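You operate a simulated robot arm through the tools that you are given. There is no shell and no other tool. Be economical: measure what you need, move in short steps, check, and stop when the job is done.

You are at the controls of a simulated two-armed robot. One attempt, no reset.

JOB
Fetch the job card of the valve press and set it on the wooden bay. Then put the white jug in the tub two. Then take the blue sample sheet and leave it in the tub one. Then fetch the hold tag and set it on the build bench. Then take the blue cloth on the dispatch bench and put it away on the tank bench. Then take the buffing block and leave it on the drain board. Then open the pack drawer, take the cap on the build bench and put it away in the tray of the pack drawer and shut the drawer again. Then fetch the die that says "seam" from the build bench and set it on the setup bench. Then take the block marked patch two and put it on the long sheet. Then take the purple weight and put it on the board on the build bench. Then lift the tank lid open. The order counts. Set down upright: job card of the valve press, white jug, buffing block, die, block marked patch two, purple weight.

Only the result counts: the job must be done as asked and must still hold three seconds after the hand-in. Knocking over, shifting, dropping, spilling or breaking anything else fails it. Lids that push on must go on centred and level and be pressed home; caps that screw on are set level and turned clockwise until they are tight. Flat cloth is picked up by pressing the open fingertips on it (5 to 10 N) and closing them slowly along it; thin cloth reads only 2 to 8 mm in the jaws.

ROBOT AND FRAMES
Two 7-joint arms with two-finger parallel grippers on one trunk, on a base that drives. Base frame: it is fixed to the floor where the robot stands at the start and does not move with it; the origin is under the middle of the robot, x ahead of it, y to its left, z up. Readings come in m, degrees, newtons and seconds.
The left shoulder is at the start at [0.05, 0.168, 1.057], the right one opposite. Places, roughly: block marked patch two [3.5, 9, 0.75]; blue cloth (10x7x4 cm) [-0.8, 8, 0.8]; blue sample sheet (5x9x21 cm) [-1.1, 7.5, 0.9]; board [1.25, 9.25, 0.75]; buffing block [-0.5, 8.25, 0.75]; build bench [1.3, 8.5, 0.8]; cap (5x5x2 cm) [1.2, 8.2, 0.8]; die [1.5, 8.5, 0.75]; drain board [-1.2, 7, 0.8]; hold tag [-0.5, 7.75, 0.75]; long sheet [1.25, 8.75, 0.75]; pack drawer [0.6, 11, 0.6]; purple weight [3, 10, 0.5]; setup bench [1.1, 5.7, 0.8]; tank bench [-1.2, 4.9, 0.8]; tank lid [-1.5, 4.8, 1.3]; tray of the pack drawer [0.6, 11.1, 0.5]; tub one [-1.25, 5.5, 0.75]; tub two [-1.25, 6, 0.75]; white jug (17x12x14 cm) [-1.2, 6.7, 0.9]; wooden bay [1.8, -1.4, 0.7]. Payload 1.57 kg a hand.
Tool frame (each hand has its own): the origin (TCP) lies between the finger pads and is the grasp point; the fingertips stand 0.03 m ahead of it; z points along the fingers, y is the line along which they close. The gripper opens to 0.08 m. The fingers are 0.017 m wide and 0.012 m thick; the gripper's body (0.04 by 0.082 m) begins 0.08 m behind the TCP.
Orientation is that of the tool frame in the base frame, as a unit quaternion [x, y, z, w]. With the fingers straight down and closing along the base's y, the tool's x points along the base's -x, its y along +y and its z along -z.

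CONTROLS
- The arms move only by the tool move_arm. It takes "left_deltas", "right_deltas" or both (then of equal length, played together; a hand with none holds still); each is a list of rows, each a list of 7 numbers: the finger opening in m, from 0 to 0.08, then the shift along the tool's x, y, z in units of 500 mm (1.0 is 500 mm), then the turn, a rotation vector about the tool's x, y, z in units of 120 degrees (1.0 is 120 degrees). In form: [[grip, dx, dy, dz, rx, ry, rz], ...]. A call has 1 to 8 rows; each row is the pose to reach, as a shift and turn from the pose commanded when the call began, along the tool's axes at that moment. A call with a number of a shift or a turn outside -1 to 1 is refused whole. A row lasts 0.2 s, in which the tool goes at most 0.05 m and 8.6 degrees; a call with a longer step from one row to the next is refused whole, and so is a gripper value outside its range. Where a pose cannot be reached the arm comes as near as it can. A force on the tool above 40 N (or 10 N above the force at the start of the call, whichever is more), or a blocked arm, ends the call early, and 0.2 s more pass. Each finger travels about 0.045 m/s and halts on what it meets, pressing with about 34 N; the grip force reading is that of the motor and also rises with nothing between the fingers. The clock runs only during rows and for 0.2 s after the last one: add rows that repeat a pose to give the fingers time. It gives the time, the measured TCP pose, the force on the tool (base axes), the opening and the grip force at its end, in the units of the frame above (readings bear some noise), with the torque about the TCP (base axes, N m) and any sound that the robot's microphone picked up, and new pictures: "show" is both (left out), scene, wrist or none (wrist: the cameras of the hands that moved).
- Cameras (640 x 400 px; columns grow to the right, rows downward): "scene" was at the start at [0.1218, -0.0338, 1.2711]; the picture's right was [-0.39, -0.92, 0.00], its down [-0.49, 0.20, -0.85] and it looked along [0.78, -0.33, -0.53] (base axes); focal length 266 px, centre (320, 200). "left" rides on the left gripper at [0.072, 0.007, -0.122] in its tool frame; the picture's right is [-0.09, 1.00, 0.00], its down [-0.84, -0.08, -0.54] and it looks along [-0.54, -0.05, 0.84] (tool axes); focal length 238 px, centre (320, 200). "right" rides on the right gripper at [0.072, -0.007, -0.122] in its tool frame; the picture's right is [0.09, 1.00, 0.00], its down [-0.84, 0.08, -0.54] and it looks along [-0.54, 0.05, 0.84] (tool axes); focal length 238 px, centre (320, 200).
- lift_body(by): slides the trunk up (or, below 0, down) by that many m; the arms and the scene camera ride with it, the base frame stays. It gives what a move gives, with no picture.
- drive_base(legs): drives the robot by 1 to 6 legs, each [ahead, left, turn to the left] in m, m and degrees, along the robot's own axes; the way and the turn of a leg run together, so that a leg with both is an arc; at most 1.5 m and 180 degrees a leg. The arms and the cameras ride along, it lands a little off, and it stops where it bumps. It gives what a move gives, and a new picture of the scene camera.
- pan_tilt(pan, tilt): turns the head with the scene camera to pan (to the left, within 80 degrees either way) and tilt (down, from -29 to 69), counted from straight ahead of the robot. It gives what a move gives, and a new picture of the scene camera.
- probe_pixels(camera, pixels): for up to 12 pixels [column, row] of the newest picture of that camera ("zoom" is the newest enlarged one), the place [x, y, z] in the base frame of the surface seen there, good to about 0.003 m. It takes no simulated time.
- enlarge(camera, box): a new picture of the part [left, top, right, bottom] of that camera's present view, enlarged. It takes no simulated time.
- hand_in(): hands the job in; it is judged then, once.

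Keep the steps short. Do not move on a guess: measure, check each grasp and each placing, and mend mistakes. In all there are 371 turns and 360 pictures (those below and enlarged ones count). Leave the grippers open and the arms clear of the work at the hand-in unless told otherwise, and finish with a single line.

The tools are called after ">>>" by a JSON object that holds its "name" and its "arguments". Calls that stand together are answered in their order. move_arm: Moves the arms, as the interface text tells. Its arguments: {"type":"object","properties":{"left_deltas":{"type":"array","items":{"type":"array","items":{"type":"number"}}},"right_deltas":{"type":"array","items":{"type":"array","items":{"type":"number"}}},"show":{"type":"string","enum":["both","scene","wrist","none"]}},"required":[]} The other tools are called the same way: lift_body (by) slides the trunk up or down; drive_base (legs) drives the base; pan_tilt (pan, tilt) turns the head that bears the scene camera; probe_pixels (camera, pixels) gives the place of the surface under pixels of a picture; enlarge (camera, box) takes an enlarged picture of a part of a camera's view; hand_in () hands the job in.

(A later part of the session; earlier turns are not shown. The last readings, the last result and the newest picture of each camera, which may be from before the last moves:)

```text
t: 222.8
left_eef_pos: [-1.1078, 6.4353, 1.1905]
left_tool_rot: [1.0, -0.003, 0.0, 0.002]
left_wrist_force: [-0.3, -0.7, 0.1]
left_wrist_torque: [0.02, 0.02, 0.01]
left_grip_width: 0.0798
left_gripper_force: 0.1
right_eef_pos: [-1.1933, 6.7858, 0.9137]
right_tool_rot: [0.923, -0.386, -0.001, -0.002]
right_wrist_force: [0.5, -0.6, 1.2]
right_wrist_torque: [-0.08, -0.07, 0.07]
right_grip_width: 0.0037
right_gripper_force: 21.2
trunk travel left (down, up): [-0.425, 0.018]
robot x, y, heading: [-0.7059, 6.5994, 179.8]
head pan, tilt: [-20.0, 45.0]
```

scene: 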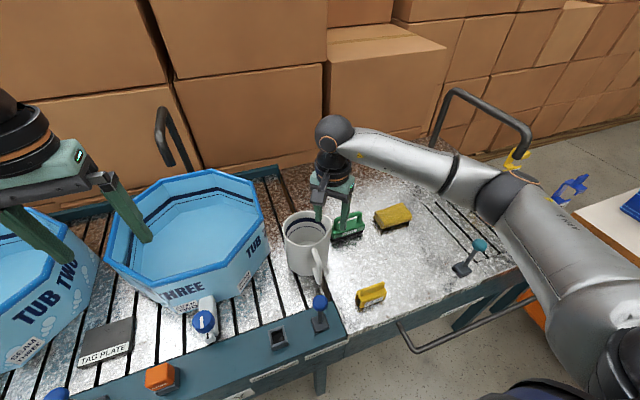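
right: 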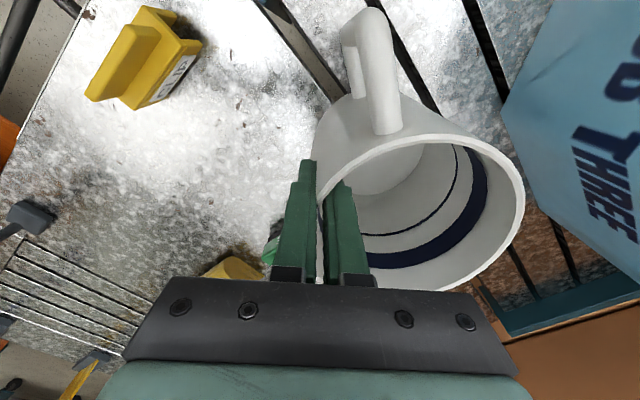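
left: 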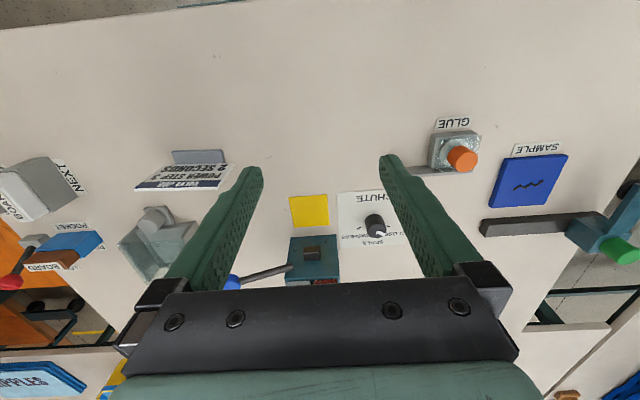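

Wall gripped at 3.7 mm. I lift slowly and read the weight.

>>> {"name": "move_arm", "arguments": {"right_deltas": [[0, 0, 0, -0.02, 0, 0, 0], [0, 0, 0, -0.06, 0, 0, 0], [0, 0, 0, -0.12, 0, 0, 0], [0, 0, 0, -0.2, 0, 0, 0], [0, 0, 0, -0.28, 0, 0, 0], [0, 0, 0, -0.36, 0, 0, 0], [0, 0, 0, -0.42, 0, 0, 0], [0, 0, 0, -0.42, 0, 0, 0]], "show": "both"}}

```text
t: 224.6
left_eef_pos: [-1.1088, 6.4356, 1.19]
left_tool_rot: [1.0, -0.004, 0.0, 0.001]
left_wrist_force: [0.6, 0.2, -0.3]
left_wrist_torque: [-0.02, 0.01, 0.01]
left_grip_width: 0.0802
left_gripper_force: 0.1
right_eef_pos: [-1.1939, 6.7841, 1.1247]
right_tool_rot: [0.923, -0.385, -0.001, -0.002]
right_wrist_force: [0.2, -0.7, -1.9]
right_wrist_torque: [0.09, -0.07, 0.02]
right_grip_width: 0.0034
right_gripper_force: 24.4
trunk travel left (down, up): [-0.425, 0.018]
robot x, y, heading: [-0.7098, 6.5948, 179.6]
head pan, tilt: [-20.0, 45.0]
```

scene: 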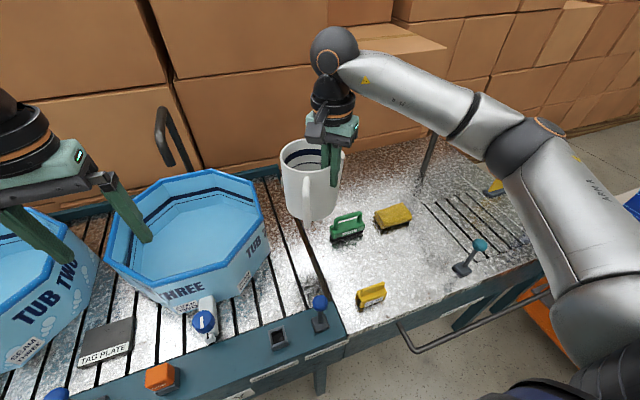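
right: 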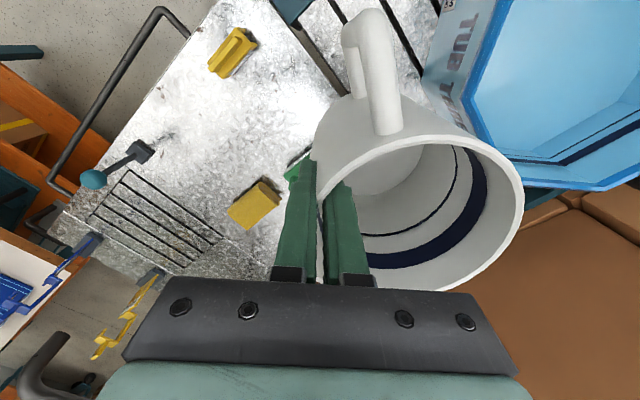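

Jug is light and secure. I drive left along the bench to tub two.

>>> {"name": "drive_base", "arguments": {"legs": [[0, 0.72, 0.3]]}}

>>> {"name": "pan_tilt", "arguments": {"pan": -15, "tilt": 50}}

```text
t: 228.5
left_eef_pos: [-1.1125, 5.7136, 1.1903]
left_tool_rot: [1.0, -0.003, -0.001, 0.0]
left_wrist_force: [0.1, 0.2, -0.1]
left_wrist_torque: [0.02, -0.04, -0.01]
left_grip_width: 0.0801
left_gripper_force: 0.0
right_eef_pos: [-1.1988, 6.0595, 1.1233]
right_tool_rot: [0.923, -0.384, -0.001, -0.002]
right_wrist_force: [0.1, -0.3, -2.6]
right_wrist_torque: [0.04, -0.03, 0.0]
right_grip_width: 0.0034
right_gripper_force: 23.9
trunk travel left (down, up): [-0.425, 0.018]
robot x, y, heading: [-0.7124, 5.8746, 179.4]
head pan, tilt: [-20.0, 45.0]
```

scene: 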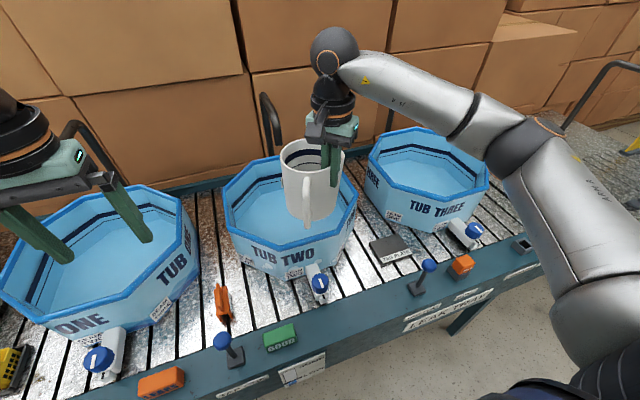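

```text
t: 229.2
left_eef_pos: [-1.1115, 5.713, 1.1893]
left_tool_rot: [1.0, -0.003, -0.001, 0.001]
left_wrist_force: [-0.5, 0.0, -0.2]
left_wrist_torque: [-0.01, 0.05, -0.02]
left_grip_width: 0.08
left_gripper_force: 0.1
right_eef_pos: [-1.1989, 6.0597, 1.1243]
right_tool_rot: [0.923, -0.384, -0.001, -0.001]
right_wrist_force: [-0.1, 0.8, -2.0]
right_wrist_torque: [0.03, -0.06, 0.0]
right_grip_width: 0.0035
right_gripper_force: 24.6
trunk travel left (down, up): [-0.425, 0.018]
robot x, y, heading: [-0.7149, 5.8753, 179.8]
head pan, tilt: [-15.0, 50.0]
```

scene: 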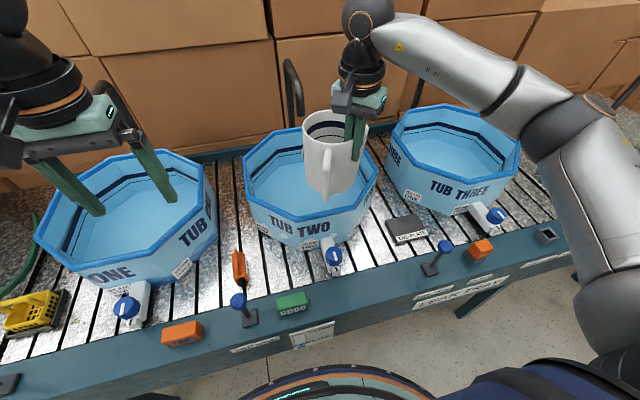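

>>> {"name": "probe_pixels", "arguments": {"camera": "scene", "pixels": [[243, 165], [255, 203], [300, 217], [345, 213], [375, 178], [290, 127], [260, 145], [285, 175], [290, 190], [355, 195], [310, 205], [268, 170]]}}

>>> {"name": "enlarge", "arguments": {"camera": "right", "box": [200, 0, 640, 275]}}

```text
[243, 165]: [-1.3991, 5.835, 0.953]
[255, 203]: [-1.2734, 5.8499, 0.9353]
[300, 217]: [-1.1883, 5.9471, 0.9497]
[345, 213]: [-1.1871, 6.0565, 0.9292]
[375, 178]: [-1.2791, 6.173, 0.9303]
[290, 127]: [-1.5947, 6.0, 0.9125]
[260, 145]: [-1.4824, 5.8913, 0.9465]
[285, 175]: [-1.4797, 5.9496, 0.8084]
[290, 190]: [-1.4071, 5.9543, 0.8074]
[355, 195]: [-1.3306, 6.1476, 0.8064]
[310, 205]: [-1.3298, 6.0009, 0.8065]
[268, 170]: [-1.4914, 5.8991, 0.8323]
```

```text
1.45 times, centred on (420, 138) of right
```

zoom: 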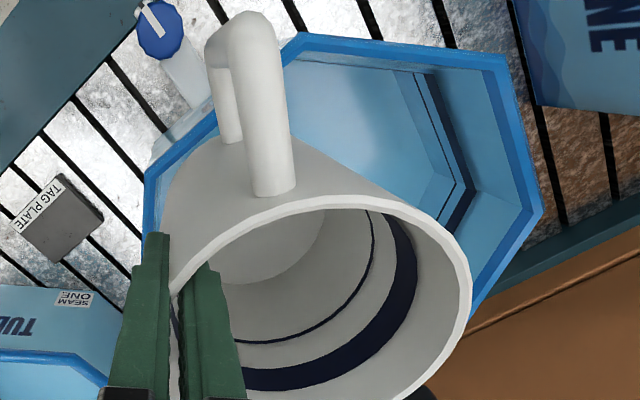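

Tub two's centre is about (-1.345,6.005), floor 0.807, rim 0.95. I drive ahead 0.08 m, then centre the jug above it.

>>> {"name": "drive_base", "arguments": {"legs": [[0.08, 0, 0]]}}

```text
t: 230.2
left_eef_pos: [-1.192, 5.7142, 1.1892]
left_tool_rot: [1.0, -0.004, -0.001, 0.001]
left_wrist_force: [-1.0, 0.4, -0.5]
left_wrist_torque: [0.01, 0.05, 0.02]
left_grip_width: 0.08
left_gripper_force: 0.1
right_eef_pos: [-1.2787, 6.0611, 1.1237]
right_tool_rot: [0.923, -0.384, -0.002, -0.001]
right_wrist_force: [0.2, -0.3, -1.9]
right_wrist_torque: [0.01, -0.05, 0.01]
right_grip_width: 0.0034
right_gripper_force: 24.7
trunk travel left (down, up): [-0.425, 0.018]
robot x, y, heading: [-0.7912, 5.8744, 180.0]
head pan, tilt: [-15.0, 50.0]
```

scene: 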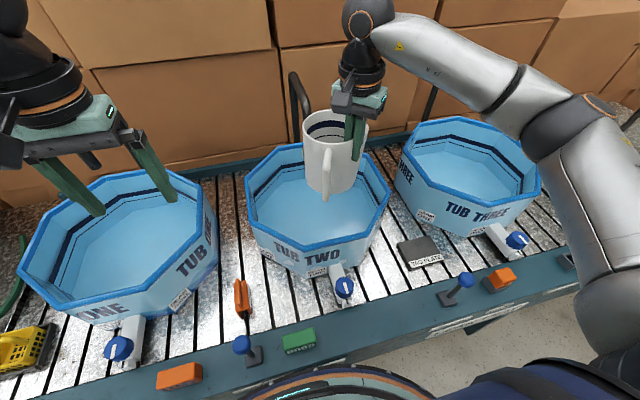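

>>> {"name": "move_arm", "arguments": {"right_deltas": [[0, -0.03, 0.05, 0, 0, 0, 0], [0, -0.056, 0.102, 0.03, 0, 0, 0], [0, -0.056, 0.102, 0.1, 0, 0, 0], [0, -0.056, 0.102, 0.18, 0, 0, 0], [0, -0.056, 0.102, 0.26, 0, 0, 0], [0, -0.056, 0.102, 0.33, 0, 0, 0], [0, -0.056, 0.102, 0.37, 0, 0, 0]], "show": "both"}}

```text
t: 231.8
left_eef_pos: [-1.1909, 5.7127, 1.1916]
left_tool_rot: [1.0, -0.004, -0.002, 0.001]
left_wrist_force: [0.4, -0.8, -0.4]
left_wrist_torque: [0.03, 0.02, 0.04]
left_grip_width: 0.0799
left_gripper_force: 0.0
right_eef_pos: [-1.3343, 6.0459, 0.939]
right_tool_rot: [0.923, -0.385, -0.002, -0.002]
right_wrist_force: [-1.0, 1.0, -2.7]
right_wrist_torque: [0.05, -0.04, -0.03]
right_grip_width: 0.0035
right_gripper_force: 25.0
trunk travel left (down, up): [-0.425, 0.018]
robot x, y, heading: [-0.7918, 5.8756, 179.6]
head pan, tilt: [-15.0, 50.0]
```

scene: 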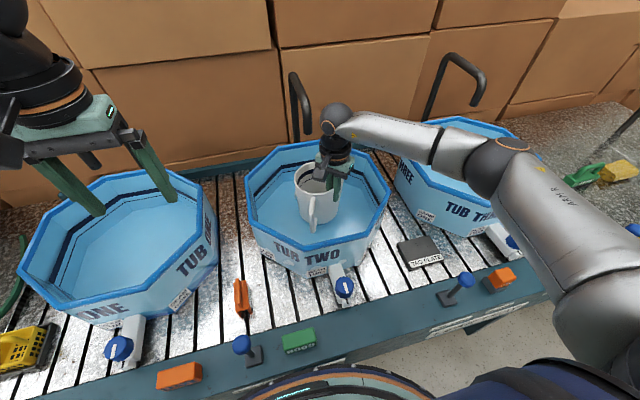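
right: 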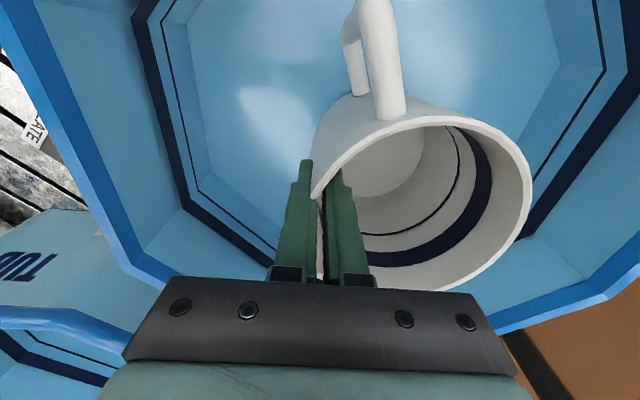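

Clear on all sides. I lower the last 17 mm in small steps.

>>> {"name": "move_arm", "arguments": {"right_deltas": [[0, 0, 0, 0.015, 0, 0, 0], [0, 0, 0, 0.026, 0, 0, 0], [0, 0, 0, 0.032, 0, 0, 0], [0, 0, 0, 0.036, 0, 0, 0]], "show": "none"}}

```text
t: 232.8
left_eef_pos: [-1.1896, 5.7143, 1.1911]
left_tool_rot: [1.0, -0.003, -0.001, 0.001]
left_wrist_force: [0.4, 0.2, -0.2]
left_wrist_torque: [-0.03, -0.01, -0.02]
left_grip_width: 0.08
left_gripper_force: 0.2
right_eef_pos: [-1.3329, 6.0458, 0.9231]
right_tool_rot: [0.923, -0.384, -0.003, 0.0]
right_wrist_force: [2.8, 2.6, 11.9]
right_wrist_torque: [-0.59, -0.27, 0.13]
right_grip_width: 0.0037
right_gripper_force: 24.3
trunk travel left (down, up): [-0.425, 0.018]
robot x, y, heading: [-0.7919, 5.8729, 180.0]
head pan, tilt: [-15.0, 50.0]
```

Touching at 12 N. I release with a small opening and rise.

>>> {"name": "move_arm", "arguments": {"right_deltas": [[0, 0, 0, -0.003, 0, 0, 0], [0.015, 0, 0, -0.003, 0, 0, 0], [0.03, 0, 0, -0.003, 0, 0, 0], [0.03, 0, 0, -0.003, 0, 0, 0], [0.03, 0, 0, -0.06, 0, 0, 0], [0.03, 0, 0, -0.15, 0, 0, 0], [0.03, 0, 0, -0.25, 0, 0, 0], [0.03, 0, 0, -0.34, 0, 0, 0]], "show": "both"}}

```text
t: 234.7
left_eef_pos: [-1.1903, 5.7137, 1.189]
left_tool_rot: [1.0, -0.003, -0.001, -0.001]
left_wrist_force: [-0.3, -0.1, 0.3]
left_wrist_torque: [0.04, -0.02, 0.03]
left_grip_width: 0.08
left_gripper_force: 0.0
right_eef_pos: [-1.3337, 6.0448, 1.0914]
right_tool_rot: [0.923, -0.384, -0.001, -0.002]
right_wrist_force: [0.5, 0.5, -0.1]
right_wrist_torque: [-0.02, -0.01, -0.03]
right_grip_width: 0.0298
right_gripper_force: 0.0
trunk travel left (down, up): [-0.425, 0.018]
robot x, y, heading: [-0.7926, 5.8729, 179.7]
head pan, tilt: [-15.0, 50.0]
```

scene: 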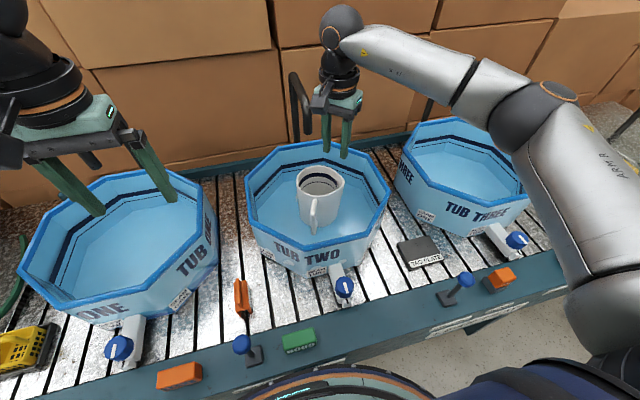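
right: 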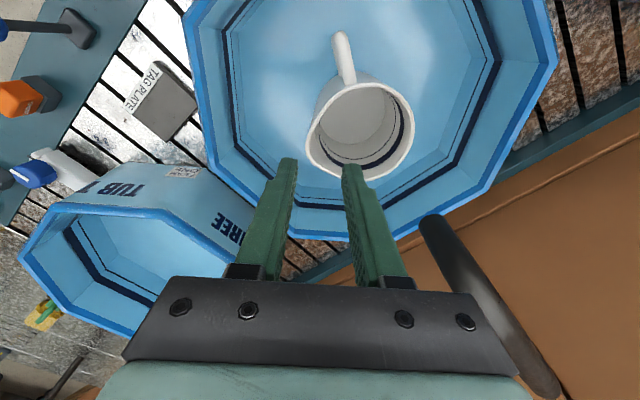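

Jug stands in tub two. I raise and retract the right hand, then drive right to the upright sample sheets.

>>> {"name": "move_arm", "arguments": {"right_deltas": [[0.08, 0.05, -0.05, -0.05, 0, 0, 0], [0.08, 0.09, -0.09, -0.09, 0, 0, 0], [0.08, 0.13, -0.13, -0.12, 0, 0, 0]], "show": "none"}}

>>> {"name": "drive_base", "arguments": {"legs": [[-0.15, 0, 0], [0, -1.2, 0]]}}

>>> {"name": "pan_tilt", "arguments": {"pan": -35, "tilt": 40}}

```text
t: 235.4
left_eef_pos: [-1.1905, 5.7121, 1.19]
left_tool_rot: [1.0, -0.004, -0.001, 0.001]
left_wrist_force: [-0.3, 0.4, -0.9]
left_wrist_torque: [-0.03, 0.02, 0.0]
left_grip_width: 0.08
left_gripper_force: 0.0
right_eef_pos: [-1.2413, 6.0451, 1.1521]
right_tool_rot: [0.923, -0.385, -0.002, -0.002]
right_wrist_force: [-1.0, -1.2, 0.1]
right_wrist_torque: [-0.05, 0.02, -0.06]
right_grip_width: 0.0798
right_gripper_force: 0.1
trunk travel left (down, up): [-0.425, 0.018]
robot x, y, heading: [-0.795, 5.872, 179.7]
head pan, tilt: [-15.0, 50.0]
```

```text
t: 242.6
left_eef_pos: [-1.0328, 6.9274, 1.189]
left_tool_rot: [1.0, -0.004, 0.0, 0.001]
left_wrist_force: [0.0, -0.6, 1.0]
left_wrist_torque: [0.01, -0.02, 0.03]
left_grip_width: 0.0799
left_gripper_force: 0.0
right_eef_pos: [-1.0835, 7.2587, 1.152]
right_tool_rot: [0.923, -0.386, -0.001, -0.001]
right_wrist_force: [0.4, -1.0, 0.9]
right_wrist_torque: [-0.01, 0.04, 0.01]
right_grip_width: 0.0802
right_gripper_force: 0.1
trunk travel left (down, up): [-0.425, 0.018]
robot x, y, heading: [-0.6331, 7.0857, 179.5]
head pan, tilt: [-15.0, 50.0]
```

scene: 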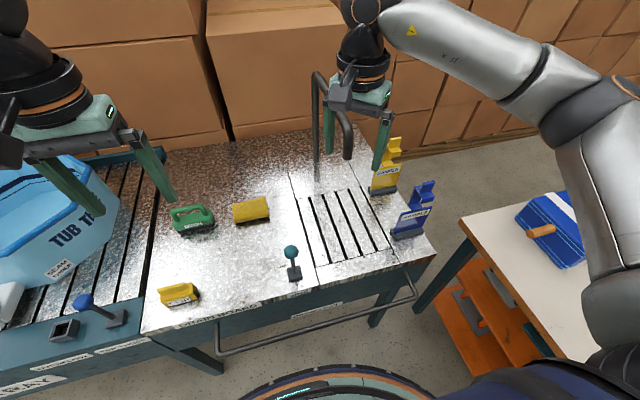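

```text
t: 243.4
left_eef_pos: [-1.0326, 6.9263, 1.1891]
left_tool_rot: [1.0, -0.005, -0.002, 0.001]
left_wrist_force: [1.1, -0.3, -0.9]
left_wrist_torque: [-0.02, -0.01, 0.01]
left_grip_width: 0.0801
left_gripper_force: 0.0
right_eef_pos: [-1.0835, 7.2592, 1.1498]
right_tool_rot: [0.923, -0.386, -0.001, -0.001]
right_wrist_force: [0.0, 1.1, 0.2]
right_wrist_torque: [0.05, 0.0, -0.03]
right_grip_width: 0.08
right_gripper_force: 0.0
trunk travel left (down, up): [-0.425, 0.018]
robot x, y, heading: [-0.6304, 7.0847, 179.6]
head pan, tilt: [-35.0, 40.0]
```

scene: 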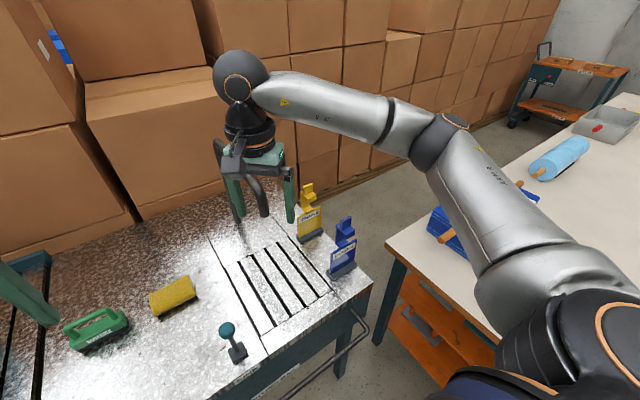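

>>> {"name": "enlarge", "arguments": {"camera": "scene", "box": [280, 170, 400, 295]}}

>>> {"name": "probe_pixels", "arguments": {"camera": "scene", "pixels": [[346, 222], [344, 240], [333, 255], [355, 246], [331, 273], [355, 266], [344, 258], [350, 275], [348, 234], [308, 190], [310, 222], [345, 290]]}}

```text
3.20 times, centred on (340, 232) of scene
```

zoom: 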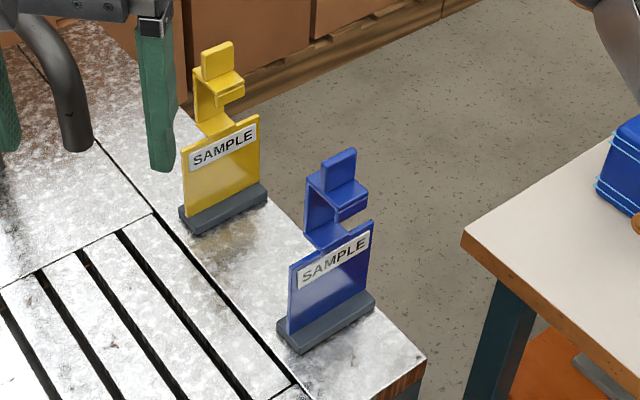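

```text
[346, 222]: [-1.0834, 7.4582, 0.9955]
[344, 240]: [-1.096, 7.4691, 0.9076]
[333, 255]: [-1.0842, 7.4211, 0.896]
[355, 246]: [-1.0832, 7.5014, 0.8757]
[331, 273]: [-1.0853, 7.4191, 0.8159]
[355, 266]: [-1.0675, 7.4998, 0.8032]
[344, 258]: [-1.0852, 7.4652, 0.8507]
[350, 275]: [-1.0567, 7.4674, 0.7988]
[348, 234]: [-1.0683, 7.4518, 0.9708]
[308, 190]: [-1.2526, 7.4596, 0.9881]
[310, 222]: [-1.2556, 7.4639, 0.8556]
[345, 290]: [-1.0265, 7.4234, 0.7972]
```

>>> {"name": "enlarge", "arguments": {"camera": "scene", "box": [325, 210, 365, 280]}}

>>> {"name": "probe_pixels", "arguments": {"camera": "scene", "pixels": [[390, 243], [395, 260], [345, 217], [340, 225], [351, 219], [346, 229], [350, 238], [338, 232], [480, 345], [440, 292]]}}

```text
5.71 times, centred on (345, 245) of scene
```

zoom: 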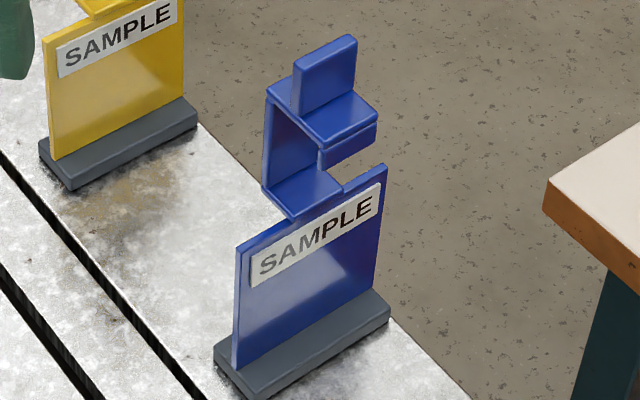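

```text
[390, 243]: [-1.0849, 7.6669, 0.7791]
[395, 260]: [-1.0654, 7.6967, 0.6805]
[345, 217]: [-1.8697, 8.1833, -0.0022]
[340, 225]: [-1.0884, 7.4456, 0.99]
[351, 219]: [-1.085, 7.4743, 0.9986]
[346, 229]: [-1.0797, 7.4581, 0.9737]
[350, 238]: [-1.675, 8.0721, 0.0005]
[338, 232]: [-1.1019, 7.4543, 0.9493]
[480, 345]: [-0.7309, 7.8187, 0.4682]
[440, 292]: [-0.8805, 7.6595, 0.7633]
```

>>> {"name": "drive_base", "arguments": {"legs": [[0, -0.15, 0]]}}

>>> {"name": "move_arm", "arguments": {"right_deltas": [[0.08, 0, 0, 0.02, 0, 0, 0.063], [0.08, 0, 0, 0.04, 0, 0, 0.126], [0.08, 0, 0, 0.08, 0, 0, 0.19], [0.08, 0, 0, 0.11, 0, 0, 0.252], [0.08, 0, 0, 0.14, 0, 0, 0.314], [0.08, 0, 0, 0.16, 0, 0, 0.376], [0.08, 0, 0, 0.16, 0, 0, 0.376]], "show": "wrist"}}

```text
t: 244.8
left_eef_pos: [-1.0325, 7.0778, 1.1903]
left_tool_rot: [1.0, -0.005, 0.0, 0.0]
left_wrist_force: [0.6, 1.1, 0.6]
left_wrist_torque: [-0.04, 0.01, -0.01]
left_grip_width: 0.08
left_gripper_force: 0.0
right_eef_pos: [-1.0819, 7.4088, 1.1512]
right_tool_rot: [0.922, -0.386, -0.001, -0.001]
right_wrist_force: [0.6, 0.2, -0.5]
right_wrist_torque: [-0.04, 0.06, 0.0]
right_grip_width: 0.0799
right_gripper_force: 0.0
trunk travel left (down, up): [-0.425, 0.018]
robot x, y, heading: [-0.6308, 7.2365, 179.6]
head pan, tilt: [-35.0, 40.0]
```

scene: 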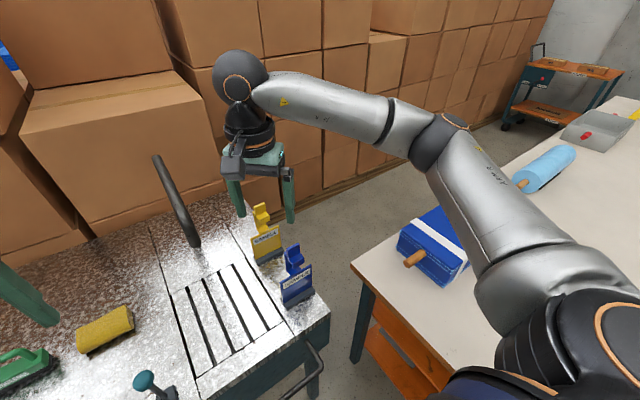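

```text
t: 246.4
left_eef_pos: [-1.0327, 7.0761, 1.1891]
left_tool_rot: [1.0, -0.004, -0.001, 0.001]
left_wrist_force: [0.2, -0.3, -0.1]
left_wrist_torque: [-0.02, 0.01, -0.01]
left_grip_width: 0.0801
left_gripper_force: 0.0
right_eef_pos: [-1.0824, 7.4085, 1.0704]
right_tool_rot: [-0.704, 0.711, 0.002, 0.001]
right_wrist_force: [0.0, 0.3, -0.9]
right_wrist_torque: [-0.01, -0.03, -0.01]
right_grip_width: 0.0797
right_gripper_force: 0.0
trunk travel left (down, up): [-0.425, 0.018]
robot x, y, heading: [-0.6329, 7.2349, 179.5]
head pan, tilt: [-35.0, 40.0]
```

right: 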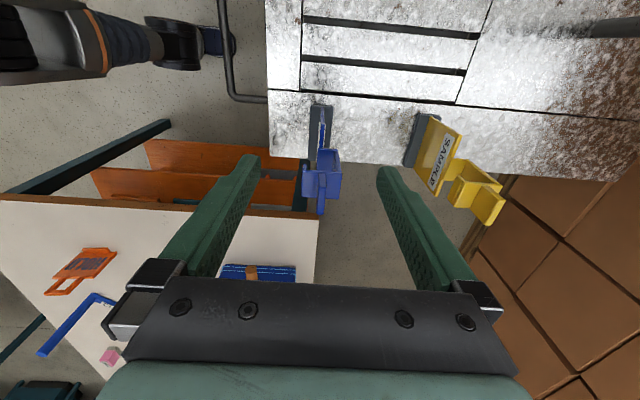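

>>> {"name": "probe_pixels", "arguments": {"camera": "right", "pixels": [[318, 195], [320, 210], [322, 175], [330, 165], [310, 180], [320, 120], [340, 185], [323, 203]]}}

>>> {"name": "enlarge", "arguments": {"camera": "right", "box": [270, 90, 370, 230]}}

```text
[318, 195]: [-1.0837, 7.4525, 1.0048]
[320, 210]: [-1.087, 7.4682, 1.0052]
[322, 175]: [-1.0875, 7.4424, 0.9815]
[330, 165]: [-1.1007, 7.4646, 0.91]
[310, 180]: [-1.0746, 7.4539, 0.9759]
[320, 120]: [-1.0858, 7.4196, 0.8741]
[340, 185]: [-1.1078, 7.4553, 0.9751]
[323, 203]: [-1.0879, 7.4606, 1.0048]
```

```text
2.86 times, centred on (320, 160) of right
```

zoom: 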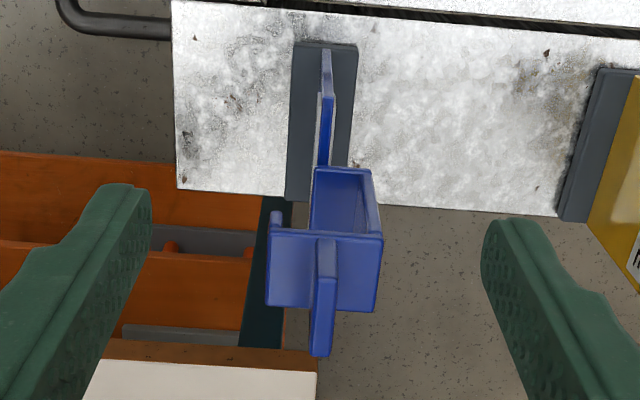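

>>> {"name": "move_arm", "arguments": {"right_deltas": [[0.06, -0.05, 0.008, 0.0, 0, 0, 0], [0.06, -0.097, 0.008, 0.03, 0, 0, 0], [0.06, -0.097, 0.008, 0.08, 0, 0, 0], [0.06, -0.097, 0.008, 0.122, 0, 0, 0], [0.03, -0.097, 0.008, 0.122, 0, 0, 0], [0.0, -0.097, 0.008, 0.122, 0, 0, 0], [0.0, -0.097, 0.008, 0.122, 0, 0, 0], [0.0, -0.097, 0.008, 0.122, 0, 0, 0]], "show": "wrist"}}

```text
t: 248.2
left_eef_pos: [-1.0314, 7.0768, 1.1909]
left_tool_rot: [1.0, -0.005, -0.002, 0.001]
left_wrist_force: [-0.2, 0.3, -0.1]
left_wrist_torque: [-0.02, 0.0, 0.03]
left_grip_width: 0.0798
left_gripper_force: 0.1
right_eef_pos: [-1.0867, 7.4574, 1.0099]
right_tool_rot: [-0.704, 0.711, 0.002, 0.0]
right_wrist_force: [-0.5, 0.3, -0.2]
right_wrist_torque: [0.02, -0.03, 0.0]
right_grip_width: 0.0075
right_gripper_force: 20.6
trunk travel left (down, up): [-0.425, 0.018]
robot x, y, heading: [-0.6303, 7.2344, 179.5]
head pan, tilt: [-35.0, 40.0]
```

right: 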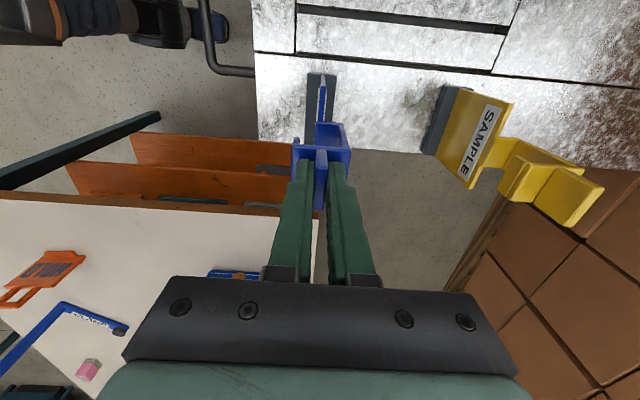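

>>> {"name": "move_arm", "arguments": {"right_deltas": [[0, 0, 0, -0.03, 0, 0, 0], [0, 0, 0, -0.1, 0, 0, 0], [0, 0, 0, -0.18, 0, 0, 0], [0, 0, 0, -0.26, 0, 0, 0], [0, 0, 0, -0.34, 0, 0, 0], [0, 0, 0, -0.42, 0, 0, 0], [0, 0, 0, -0.44, 0, 0, 0]], "show": "wrist"}}

>>> {"name": "drive_base", "arguments": {"legs": [[0, 1.0, 0], [0, 0.8, 0]]}}

```text
t: 249.8
left_eef_pos: [-1.031, 7.0758, 1.1896]
left_tool_rot: [1.0, -0.004, -0.001, 0.0]
left_wrist_force: [-0.1, -0.1, 0.2]
left_wrist_torque: [0.02, 0.02, -0.01]
left_grip_width: 0.0801
left_gripper_force: 0.1
right_eef_pos: [-1.0858, 7.4581, 1.2304]
right_tool_rot: [-0.704, 0.71, 0.001, 0.001]
right_wrist_force: [-0.3, -0.3, -0.2]
right_wrist_torque: [0.0, 0.0, -0.03]
right_grip_width: 0.0073
right_gripper_force: 26.3
trunk travel left (down, up): [-0.425, 0.018]
robot x, y, heading: [-0.6318, 7.238, 179.7]
head pan, tilt: [-35.0, 40.0]
```

right: 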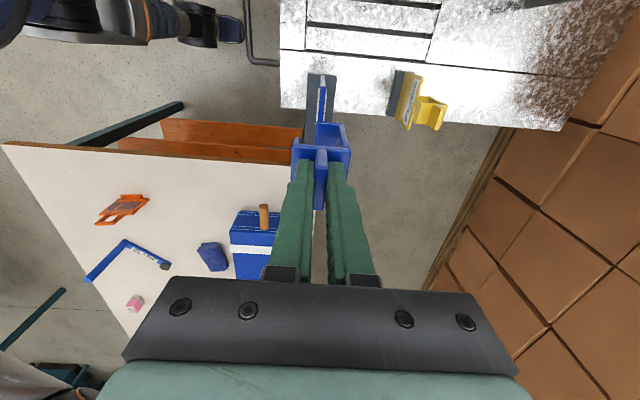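

```text
t: 258.9
left_eef_pos: [-1.0457, 5.2699, 1.1892]
left_tool_rot: [1.0, -0.002, -0.001, 0.0]
left_wrist_force: [-0.7, -0.1, -0.2]
left_wrist_torque: [0.01, -0.01, 0.0]
left_grip_width: 0.0799
left_gripper_force: 0.0
right_eef_pos: [-1.1005, 5.6503, 1.23]
right_tool_rot: [-0.705, 0.709, 0.002, 0.0]
right_wrist_force: [-1.0, -0.5, -0.9]
right_wrist_torque: [0.02, -0.01, -0.04]
right_grip_width: 0.0074
right_gripper_force: 26.5
trunk travel left (down, up): [-0.425, 0.018]
robot x, y, heading: [-0.6476, 5.4302, 180.0]
head pan, tilt: [-35.0, 40.0]
```

scene: 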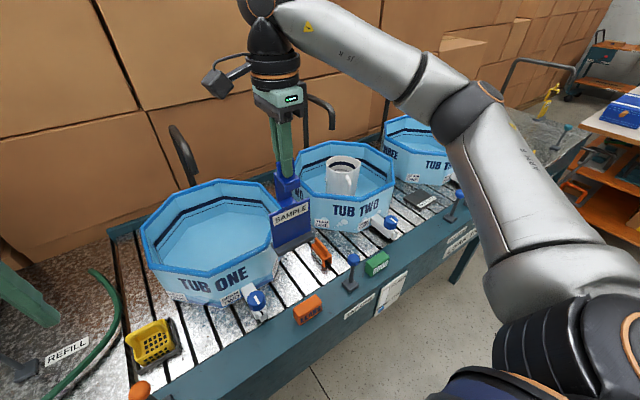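

>>> {"name": "probe_pixels", "arguments": {"camera": "scene", "pixels": [[145, 230], [180, 268], [240, 262], [275, 230], [262, 195], [215, 183], [200, 225], [220, 240], [190, 235], [250, 225], [215, 210], [160, 200]]}}

>>> {"name": "drive_base", "arguments": {"legs": [[0.12, 0.15, 0]]}}

```text
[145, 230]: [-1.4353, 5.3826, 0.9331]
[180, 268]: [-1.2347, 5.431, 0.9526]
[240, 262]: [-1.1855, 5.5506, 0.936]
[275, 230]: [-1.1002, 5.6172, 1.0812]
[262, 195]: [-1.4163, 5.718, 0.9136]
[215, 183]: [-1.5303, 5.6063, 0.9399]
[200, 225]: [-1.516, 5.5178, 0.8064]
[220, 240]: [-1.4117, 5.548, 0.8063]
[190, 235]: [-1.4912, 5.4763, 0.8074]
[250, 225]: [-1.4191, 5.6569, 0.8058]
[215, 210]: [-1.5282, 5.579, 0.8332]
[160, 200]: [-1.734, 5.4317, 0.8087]
```

```text
t: 260.4
left_eef_pos: [-1.1514, 5.1196, 1.191]
left_tool_rot: [1.0, -0.001, -0.002, 0.001]
left_wrist_force: [0.2, 0.6, 1.1]
left_wrist_torque: [-0.02, 0.05, -0.01]
left_grip_width: 0.0797
left_gripper_force: 0.1
right_eef_pos: [-1.2076, 5.5014, 1.2308]
right_tool_rot: [-0.706, 0.709, 0.001, 0.001]
right_wrist_force: [-0.3, -0.8, -0.3]
right_wrist_torque: [-0.02, -0.03, -0.02]
right_grip_width: 0.0077
right_gripper_force: 27.1
trunk travel left (down, up): [-0.425, 0.018]
robot x, y, heading: [-0.7516, 5.2801, 180.0]
head pan, tilt: [-35.0, 40.0]
```

scene: 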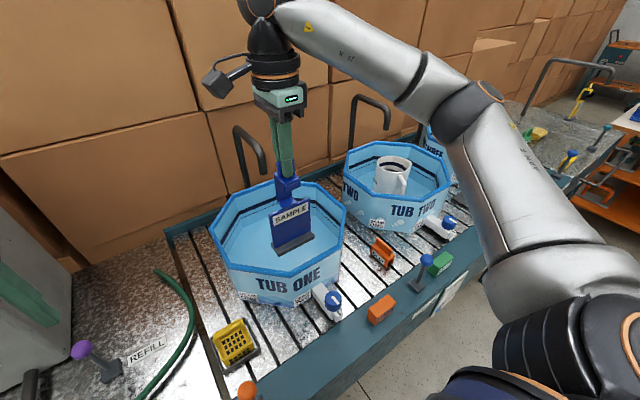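

>>> {"name": "move_arm", "arguments": {"right_deltas": [[0, -0.04, 0.07, 0, 0, 0, 0], [0, -0.08, 0.14, 0, 0, 0, 0], [0, -0.08, 0.21, 0.02, 0, 0, 0], [0, -0.08, 0.22, 0.1, 0, 0, 0], [0, -0.08, 0.22, 0.19, 0, 0, 0], [0, -0.08, 0.22, 0.28, 0, 0, 0], [0, -0.08, 0.22, 0.36, 0, 0, 0], [0, -0.08, 0.22, 0.39, 0, 0, 0]], "show": "both"}}

```text
t: 262.2
left_eef_pos: [-1.1513, 5.1204, 1.1901]
left_tool_rot: [1.0, -0.001, 0.0, 0.001]
left_wrist_force: [0.1, 1.0, 0.0]
left_wrist_torque: [0.01, 0.07, -0.01]
left_grip_width: 0.08
left_gripper_force: 0.0
right_eef_pos: [-1.3193, 5.5412, 1.0341]
right_tool_rot: [-0.706, 0.708, 0.002, 0.001]
right_wrist_force: [0.5, 0.3, -2.1]
right_wrist_torque: [0.01, -0.01, 0.02]
right_grip_width: 0.0075
right_gripper_force: 26.9
trunk travel left (down, up): [-0.425, 0.018]
robot x, y, heading: [-0.7526, 5.2796, 180.0]
head pan, tilt: [-35.0, 40.0]
```

scene: 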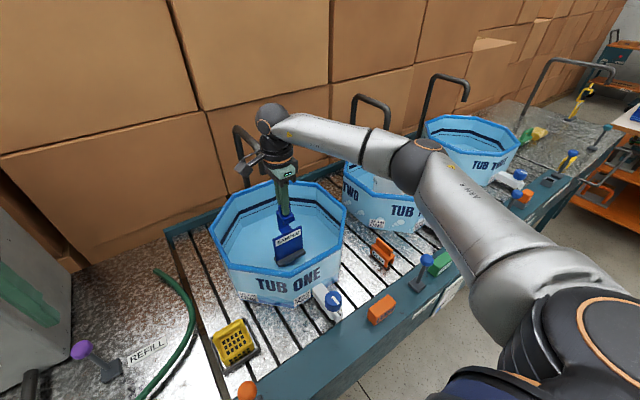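
right: 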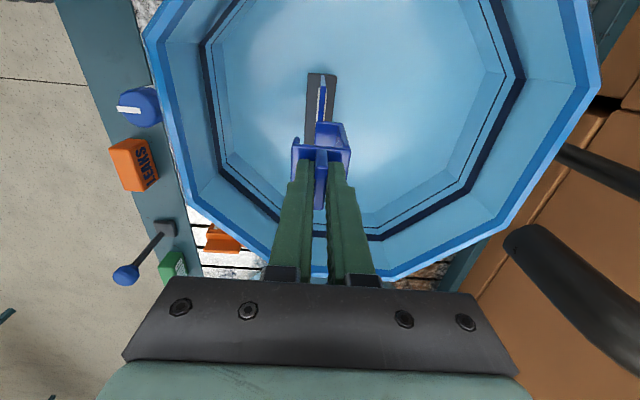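

>>> {"name": "move_arm", "arguments": {"right_deltas": [[0, 0, 0, 0.015, 0, 0, 0], [0, 0, 0, 0.025, 0, 0, 0], [0, 0, 0, 0.03, 0, 0, 0], [0, 0, 0, 0.033, 0, 0, 0]], "show": "none"}}

```text
t: 263.2
left_eef_pos: [-1.1516, 5.1211, 1.1898]
left_tool_rot: [1.0, -0.002, -0.001, 0.001]
left_wrist_force: [-0.3, -0.2, 0.6]
left_wrist_torque: [-0.01, 0.02, 0.03]
left_grip_width: 0.0799
left_gripper_force: 0.1
right_eef_pos: [-1.3176, 5.541, 1.0188]
right_tool_rot: [-0.706, 0.709, 0.002, 0.001]
right_wrist_force: [0.4, 0.7, -0.4]
right_wrist_torque: [-0.04, 0.03, 0.0]
right_grip_width: 0.0072
right_gripper_force: 26.5
trunk travel left (down, up): [-0.425, 0.018]
robot x, y, heading: [-0.7517, 5.2853, 179.9]
head pan, tilt: [-35.0, 40.0]
```

>>> {"name": "move_arm", "arguments": {"right_deltas": [[0, 0, 0, 0.005, 0, 0, 0], [0, 0, 0, 0.009, 0, 0, 0]], "show": "none"}}

```text
t: 263.8
left_eef_pos: [-1.1498, 5.1205, 1.1909]
left_tool_rot: [1.0, -0.002, -0.001, 0.0]
left_wrist_force: [0.0, -0.1, 0.0]
left_wrist_torque: [0.02, -0.02, -0.03]
left_grip_width: 0.0801
left_gripper_force: 0.2
right_eef_pos: [-1.3182, 5.5408, 1.018]
right_tool_rot: [-0.706, 0.708, 0.004, -0.002]
right_wrist_force: [-0.5, 1.2, 15.1]
right_wrist_torque: [0.44, -0.21, 0.02]
right_grip_width: 0.0071
right_gripper_force: 26.5
trunk travel left (down, up): [-0.425, 0.018]
robot x, y, heading: [-0.7534, 5.2809, 180.1]
head pan, tilt: [-35.0, 40.0]
```

It is touching the floor of tub one. I release and rise.

>>> {"name": "move_arm", "arguments": {"right_deltas": [[0, 0, 0, -0.004, 0, 0, 0], [0.015, 0, 0, -0.004, 0, 0, 0], [0.03, 0, 0, -0.004, 0, 0, 0], [0.04, 0, 0, -0.004, 0, 0, 0], [0.04, 0, 0, -0.08, 0, 0, 0], [0.04, 0, 0, -0.17, 0, 0, 0], [0.04, 0, 0, -0.26, 0, 0, 0], [0.04, 0, -0.08, -0.28, 0, 0, 0]], "show": "both"}}

```text
t: 265.6
left_eef_pos: [-1.1514, 5.121, 1.1901]
left_tool_rot: [1.0, -0.001, -0.002, 0.0]
left_wrist_force: [-0.1, -0.1, 0.9]
left_wrist_torque: [-0.01, 0.04, 0.01]
left_grip_width: 0.0799
left_gripper_force: 0.2
right_eef_pos: [-1.2775, 5.5416, 1.1564]
right_tool_rot: [-0.706, 0.708, 0.002, 0.0]
right_wrist_force: [0.5, -0.2, 0.6]
right_wrist_torque: [-0.04, 0.04, -0.03]
right_grip_width: 0.04
right_gripper_force: 0.0
trunk travel left (down, up): [-0.425, 0.018]
robot x, y, heading: [-0.7535, 5.2816, 179.7]
head pan, tilt: [-35.0, 40.0]
```

scene: 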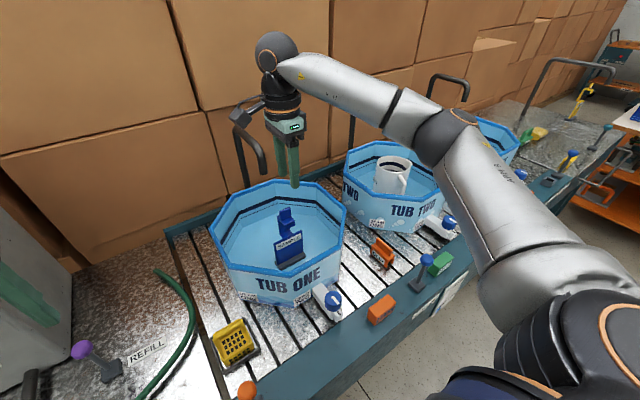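
right: 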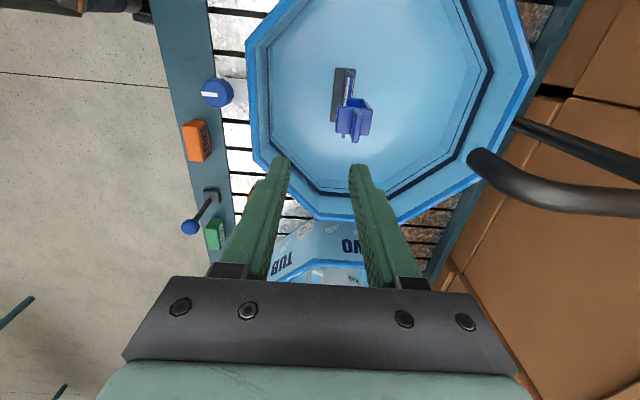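

Sheet is in tub one. Next is the hold tag on the dispatch bench, so I drive there and look.

>>> {"name": "drive_base", "arguments": {"legs": [[-0.35, 0, 0], [0, -1.5, 0], [0, 0, -90]]}}

>>> {"name": "pan_tilt", "arguments": {"pan": 10, "tilt": 40}}

```text
t: 278.8
left_eef_pos: [-0.5565, 7.1926, 1.1902]
left_tool_rot: [0.707, -0.707, -0.002, 0.0]
left_wrist_force: [0.2, -0.5, 0.0]
left_wrist_torque: [0.02, -0.01, 0.0]
left_grip_width: 0.08
left_gripper_force: 0.1
right_eef_pos: [-0.1377, 7.3205, 1.1551]
right_tool_rot: [-0.001, 1.0, 0.002, 0.002]
right_wrist_force: [0.9, -0.1, -0.3]
right_wrist_torque: [-0.01, 0.01, -0.02]
right_grip_width: 0.0399
right_gripper_force: 0.1
trunk travel left (down, up): [-0.425, 0.018]
robot x, y, heading: [-0.3913, 6.7926, 90.2]
head pan, tilt: [-35.0, 40.0]
```

scene: 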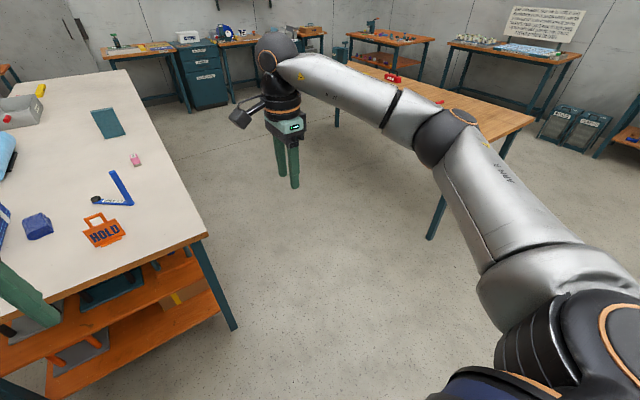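

```text
t: 279.9
left_eef_pos: [-0.5564, 7.1921, 1.1901]
left_tool_rot: [0.708, -0.706, -0.001, 0.0]
left_wrist_force: [-0.2, -0.3, 0.4]
left_wrist_torque: [0.02, 0.02, 0.01]
left_grip_width: 0.0801
left_gripper_force: 0.0
right_eef_pos: [-0.1357, 7.32, 1.1542]
right_tool_rot: [-0.001, 1.0, 0.0, 0.002]
right_wrist_force: [1.1, 0.2, 0.3]
right_wrist_torque: [-0.01, 0.03, 0.0]
right_grip_width: 0.0398
right_gripper_force: 0.1
trunk travel left (down, up): [-0.425, 0.018]
robot x, y, heading: [-0.3919, 6.7963, 89.9]
head pan, tilt: [10.0, 40.0]
```

scene: 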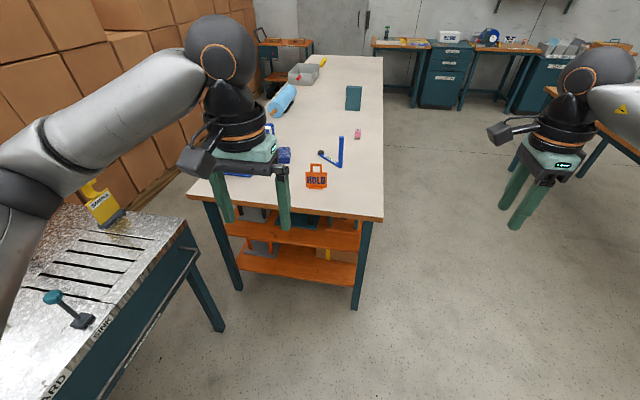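

>>> {"name": "enlarge", "arguments": {"camera": "scene", "box": [240, 50, 400, 220]}}

>>> {"name": "probe_pixels", "arguments": {"camera": "scene", "pixels": [[316, 167], [316, 180], [308, 186], [326, 187], [330, 216], [383, 215], [383, 130], [284, 155], [358, 133], [325, 157], [353, 98], [262, 212]]}}

```text
2.35 times, centred on (320, 135) of scene
```

zoom: 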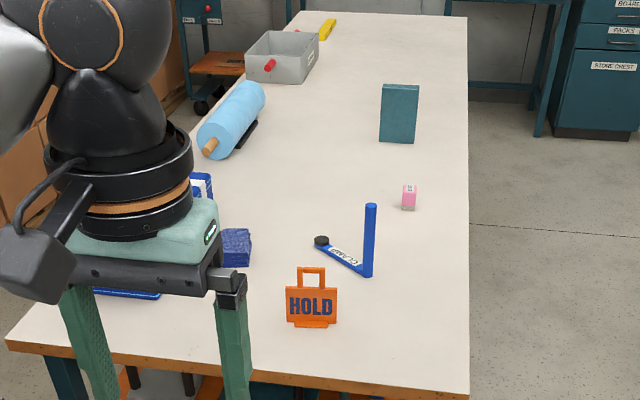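

```text
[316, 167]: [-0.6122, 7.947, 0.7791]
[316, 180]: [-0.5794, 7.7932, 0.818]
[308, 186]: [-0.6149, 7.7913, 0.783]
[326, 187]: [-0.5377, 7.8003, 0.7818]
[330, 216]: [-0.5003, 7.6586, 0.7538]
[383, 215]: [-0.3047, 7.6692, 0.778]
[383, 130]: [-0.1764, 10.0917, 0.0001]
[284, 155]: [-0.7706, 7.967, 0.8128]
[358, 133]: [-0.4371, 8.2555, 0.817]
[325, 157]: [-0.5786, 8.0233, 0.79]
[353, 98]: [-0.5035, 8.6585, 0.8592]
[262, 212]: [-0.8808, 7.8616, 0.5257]
```

The HOLD tag stands upright at (-0.577,7.793) with its plane along x. I go to the east side facing -x, so the closing direction is natural.

>>> {"name": "drive_base", "arguments": {"legs": [[0, -0.4, 0], [0.8, 0, 0], [0, 0, 90]]}}

>>> {"name": "move_arm", "arguments": {"right_deltas": [[0.08, 0, 0, 0, 0, 0, -0.07], [0.08, 0, 0, 0, 0, 0, -0.14], [0.08, 0, 0, 0, 0, 0, -0.21], [0.08, 0, 0, 0, 0, 0, -0.28], [0.08, 0, 0, 0, 0, 0, -0.35], [0.08, 0, 0, 0, 0, 0, -0.42], [0.08, 0, 0, 0, 0, 0, -0.49], [0.08, 0, 0, 0, 0, 0, -0.56]], "show": "none"}}

>>> {"name": "pan_tilt", "arguments": {"pan": -15, "tilt": 45}}

```text
t: 290.1
left_eef_pos: [-0.396, 7.4259, 1.1899]
left_tool_rot: [1.0, 0.001, -0.001, 0.001]
left_wrist_force: [-0.1, -0.8, 1.0]
left_wrist_torque: [0.02, -0.02, 0.0]
left_grip_width: 0.0799
left_gripper_force: 0.2
right_eef_pos: [-0.5231, 7.8463, 1.1534]
right_tool_rot: [0.708, -0.706, -0.002, -0.001]
right_wrist_force: [0.5, -0.8, 0.0]
right_wrist_torque: [0.02, 0.0, -0.01]
right_grip_width: 0.04
right_gripper_force: 0.1
trunk travel left (down, up): [-0.425, 0.018]
robot x, y, heading: [0.0014, 7.5908, -180.1]
head pan, tilt: [10.0, 40.0]
```

scene: 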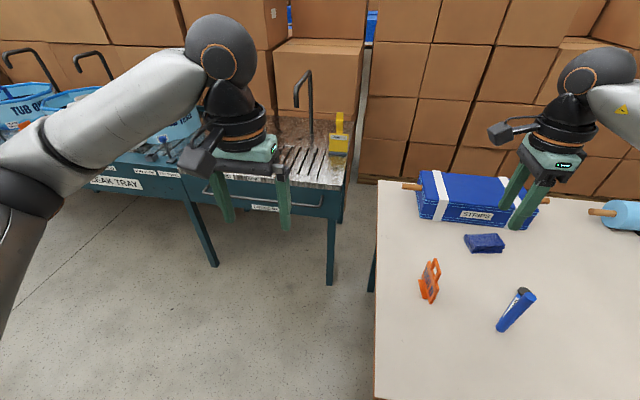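

```text
t: 291.9
left_eef_pos: [-0.3954, 7.426, 1.1896]
left_tool_rot: [1.0, 0.001, -0.002, 0.001]
left_wrist_force: [0.7, 0.1, 0.5]
left_wrist_torque: [0.03, -0.04, -0.01]
left_grip_width: 0.0802
left_gripper_force: 0.0
right_eef_pos: [-0.5229, 7.846, 1.1551]
right_tool_rot: [0.981, -0.196, -0.001, -0.002]
right_wrist_force: [-0.6, -0.2, 0.3]
right_wrist_torque: [0.02, 0.01, 0.01]
right_grip_width: 0.0803
right_gripper_force: 0.1
trunk travel left (down, up): [-0.425, 0.018]
robot x, y, heading: [0.0017, 7.5871, -180.2]
head pan, tilt: [10.0, 40.0]
```

```text
t: 292.8
left_eef_pos: [-0.3952, 7.4257, 1.1896]
left_tool_rot: [1.0, 0.001, -0.001, 0.001]
left_wrist_force: [-0.1, -0.1, -0.1]
left_wrist_torque: [-0.04, -0.03, 0.01]
left_grip_width: 0.0802
left_gripper_force: 0.0
right_eef_pos: [-0.5223, 7.8461, 1.1552]
right_tool_rot: [0.98, -0.197, -0.001, -0.002]
right_wrist_force: [0.4, 0.6, 0.0]
right_wrist_torque: [-0.03, -0.01, -0.04]
right_grip_width: 0.08
right_gripper_force: 0.1
trunk travel left (down, up): [-0.425, 0.018]
robot x, y, heading: [0.0023, 7.5904, -179.8]
head pan, tilt: [-15.0, 45.0]
```

scene: 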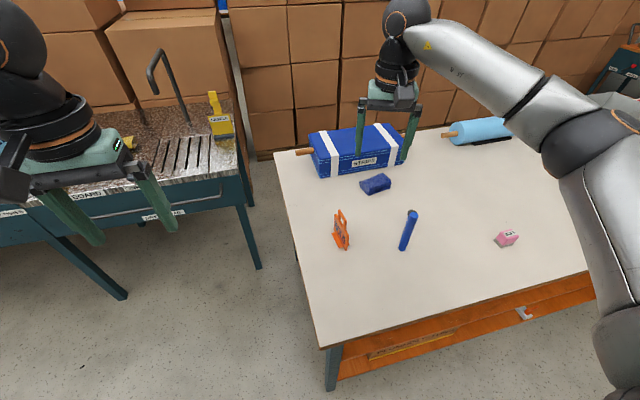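

>>> {"name": "enlarge", "arguments": {"camera": "scene", "box": [310, 160, 430, 262]}}

>>> {"name": "probe_pixels", "arguments": {"camera": "scene", "pixels": [[341, 211], [338, 222], [347, 220], [342, 230], [335, 245], [347, 243], [342, 247], [338, 215], [345, 212], [333, 228], [375, 178], [376, 188]]}}

```text
3.92 times, centred on (370, 211) of scene
```

zoom: 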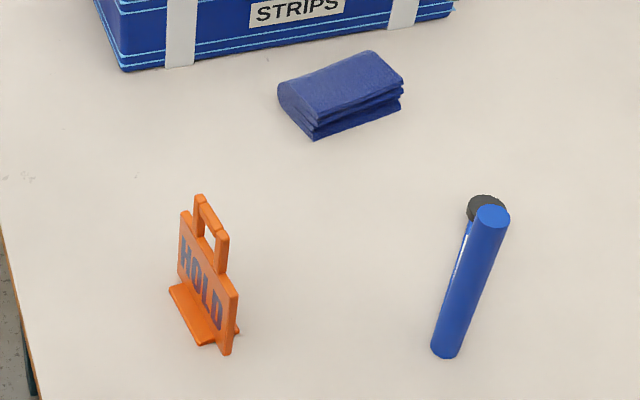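

```text
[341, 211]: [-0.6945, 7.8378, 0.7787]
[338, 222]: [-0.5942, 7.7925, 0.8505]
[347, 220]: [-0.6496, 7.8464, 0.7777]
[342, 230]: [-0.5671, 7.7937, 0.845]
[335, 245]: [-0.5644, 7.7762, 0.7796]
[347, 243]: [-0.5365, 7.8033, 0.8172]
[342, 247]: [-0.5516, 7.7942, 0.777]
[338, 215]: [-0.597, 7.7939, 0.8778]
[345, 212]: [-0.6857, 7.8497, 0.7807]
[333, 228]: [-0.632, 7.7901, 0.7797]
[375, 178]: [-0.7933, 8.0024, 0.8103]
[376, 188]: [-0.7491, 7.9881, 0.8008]
```

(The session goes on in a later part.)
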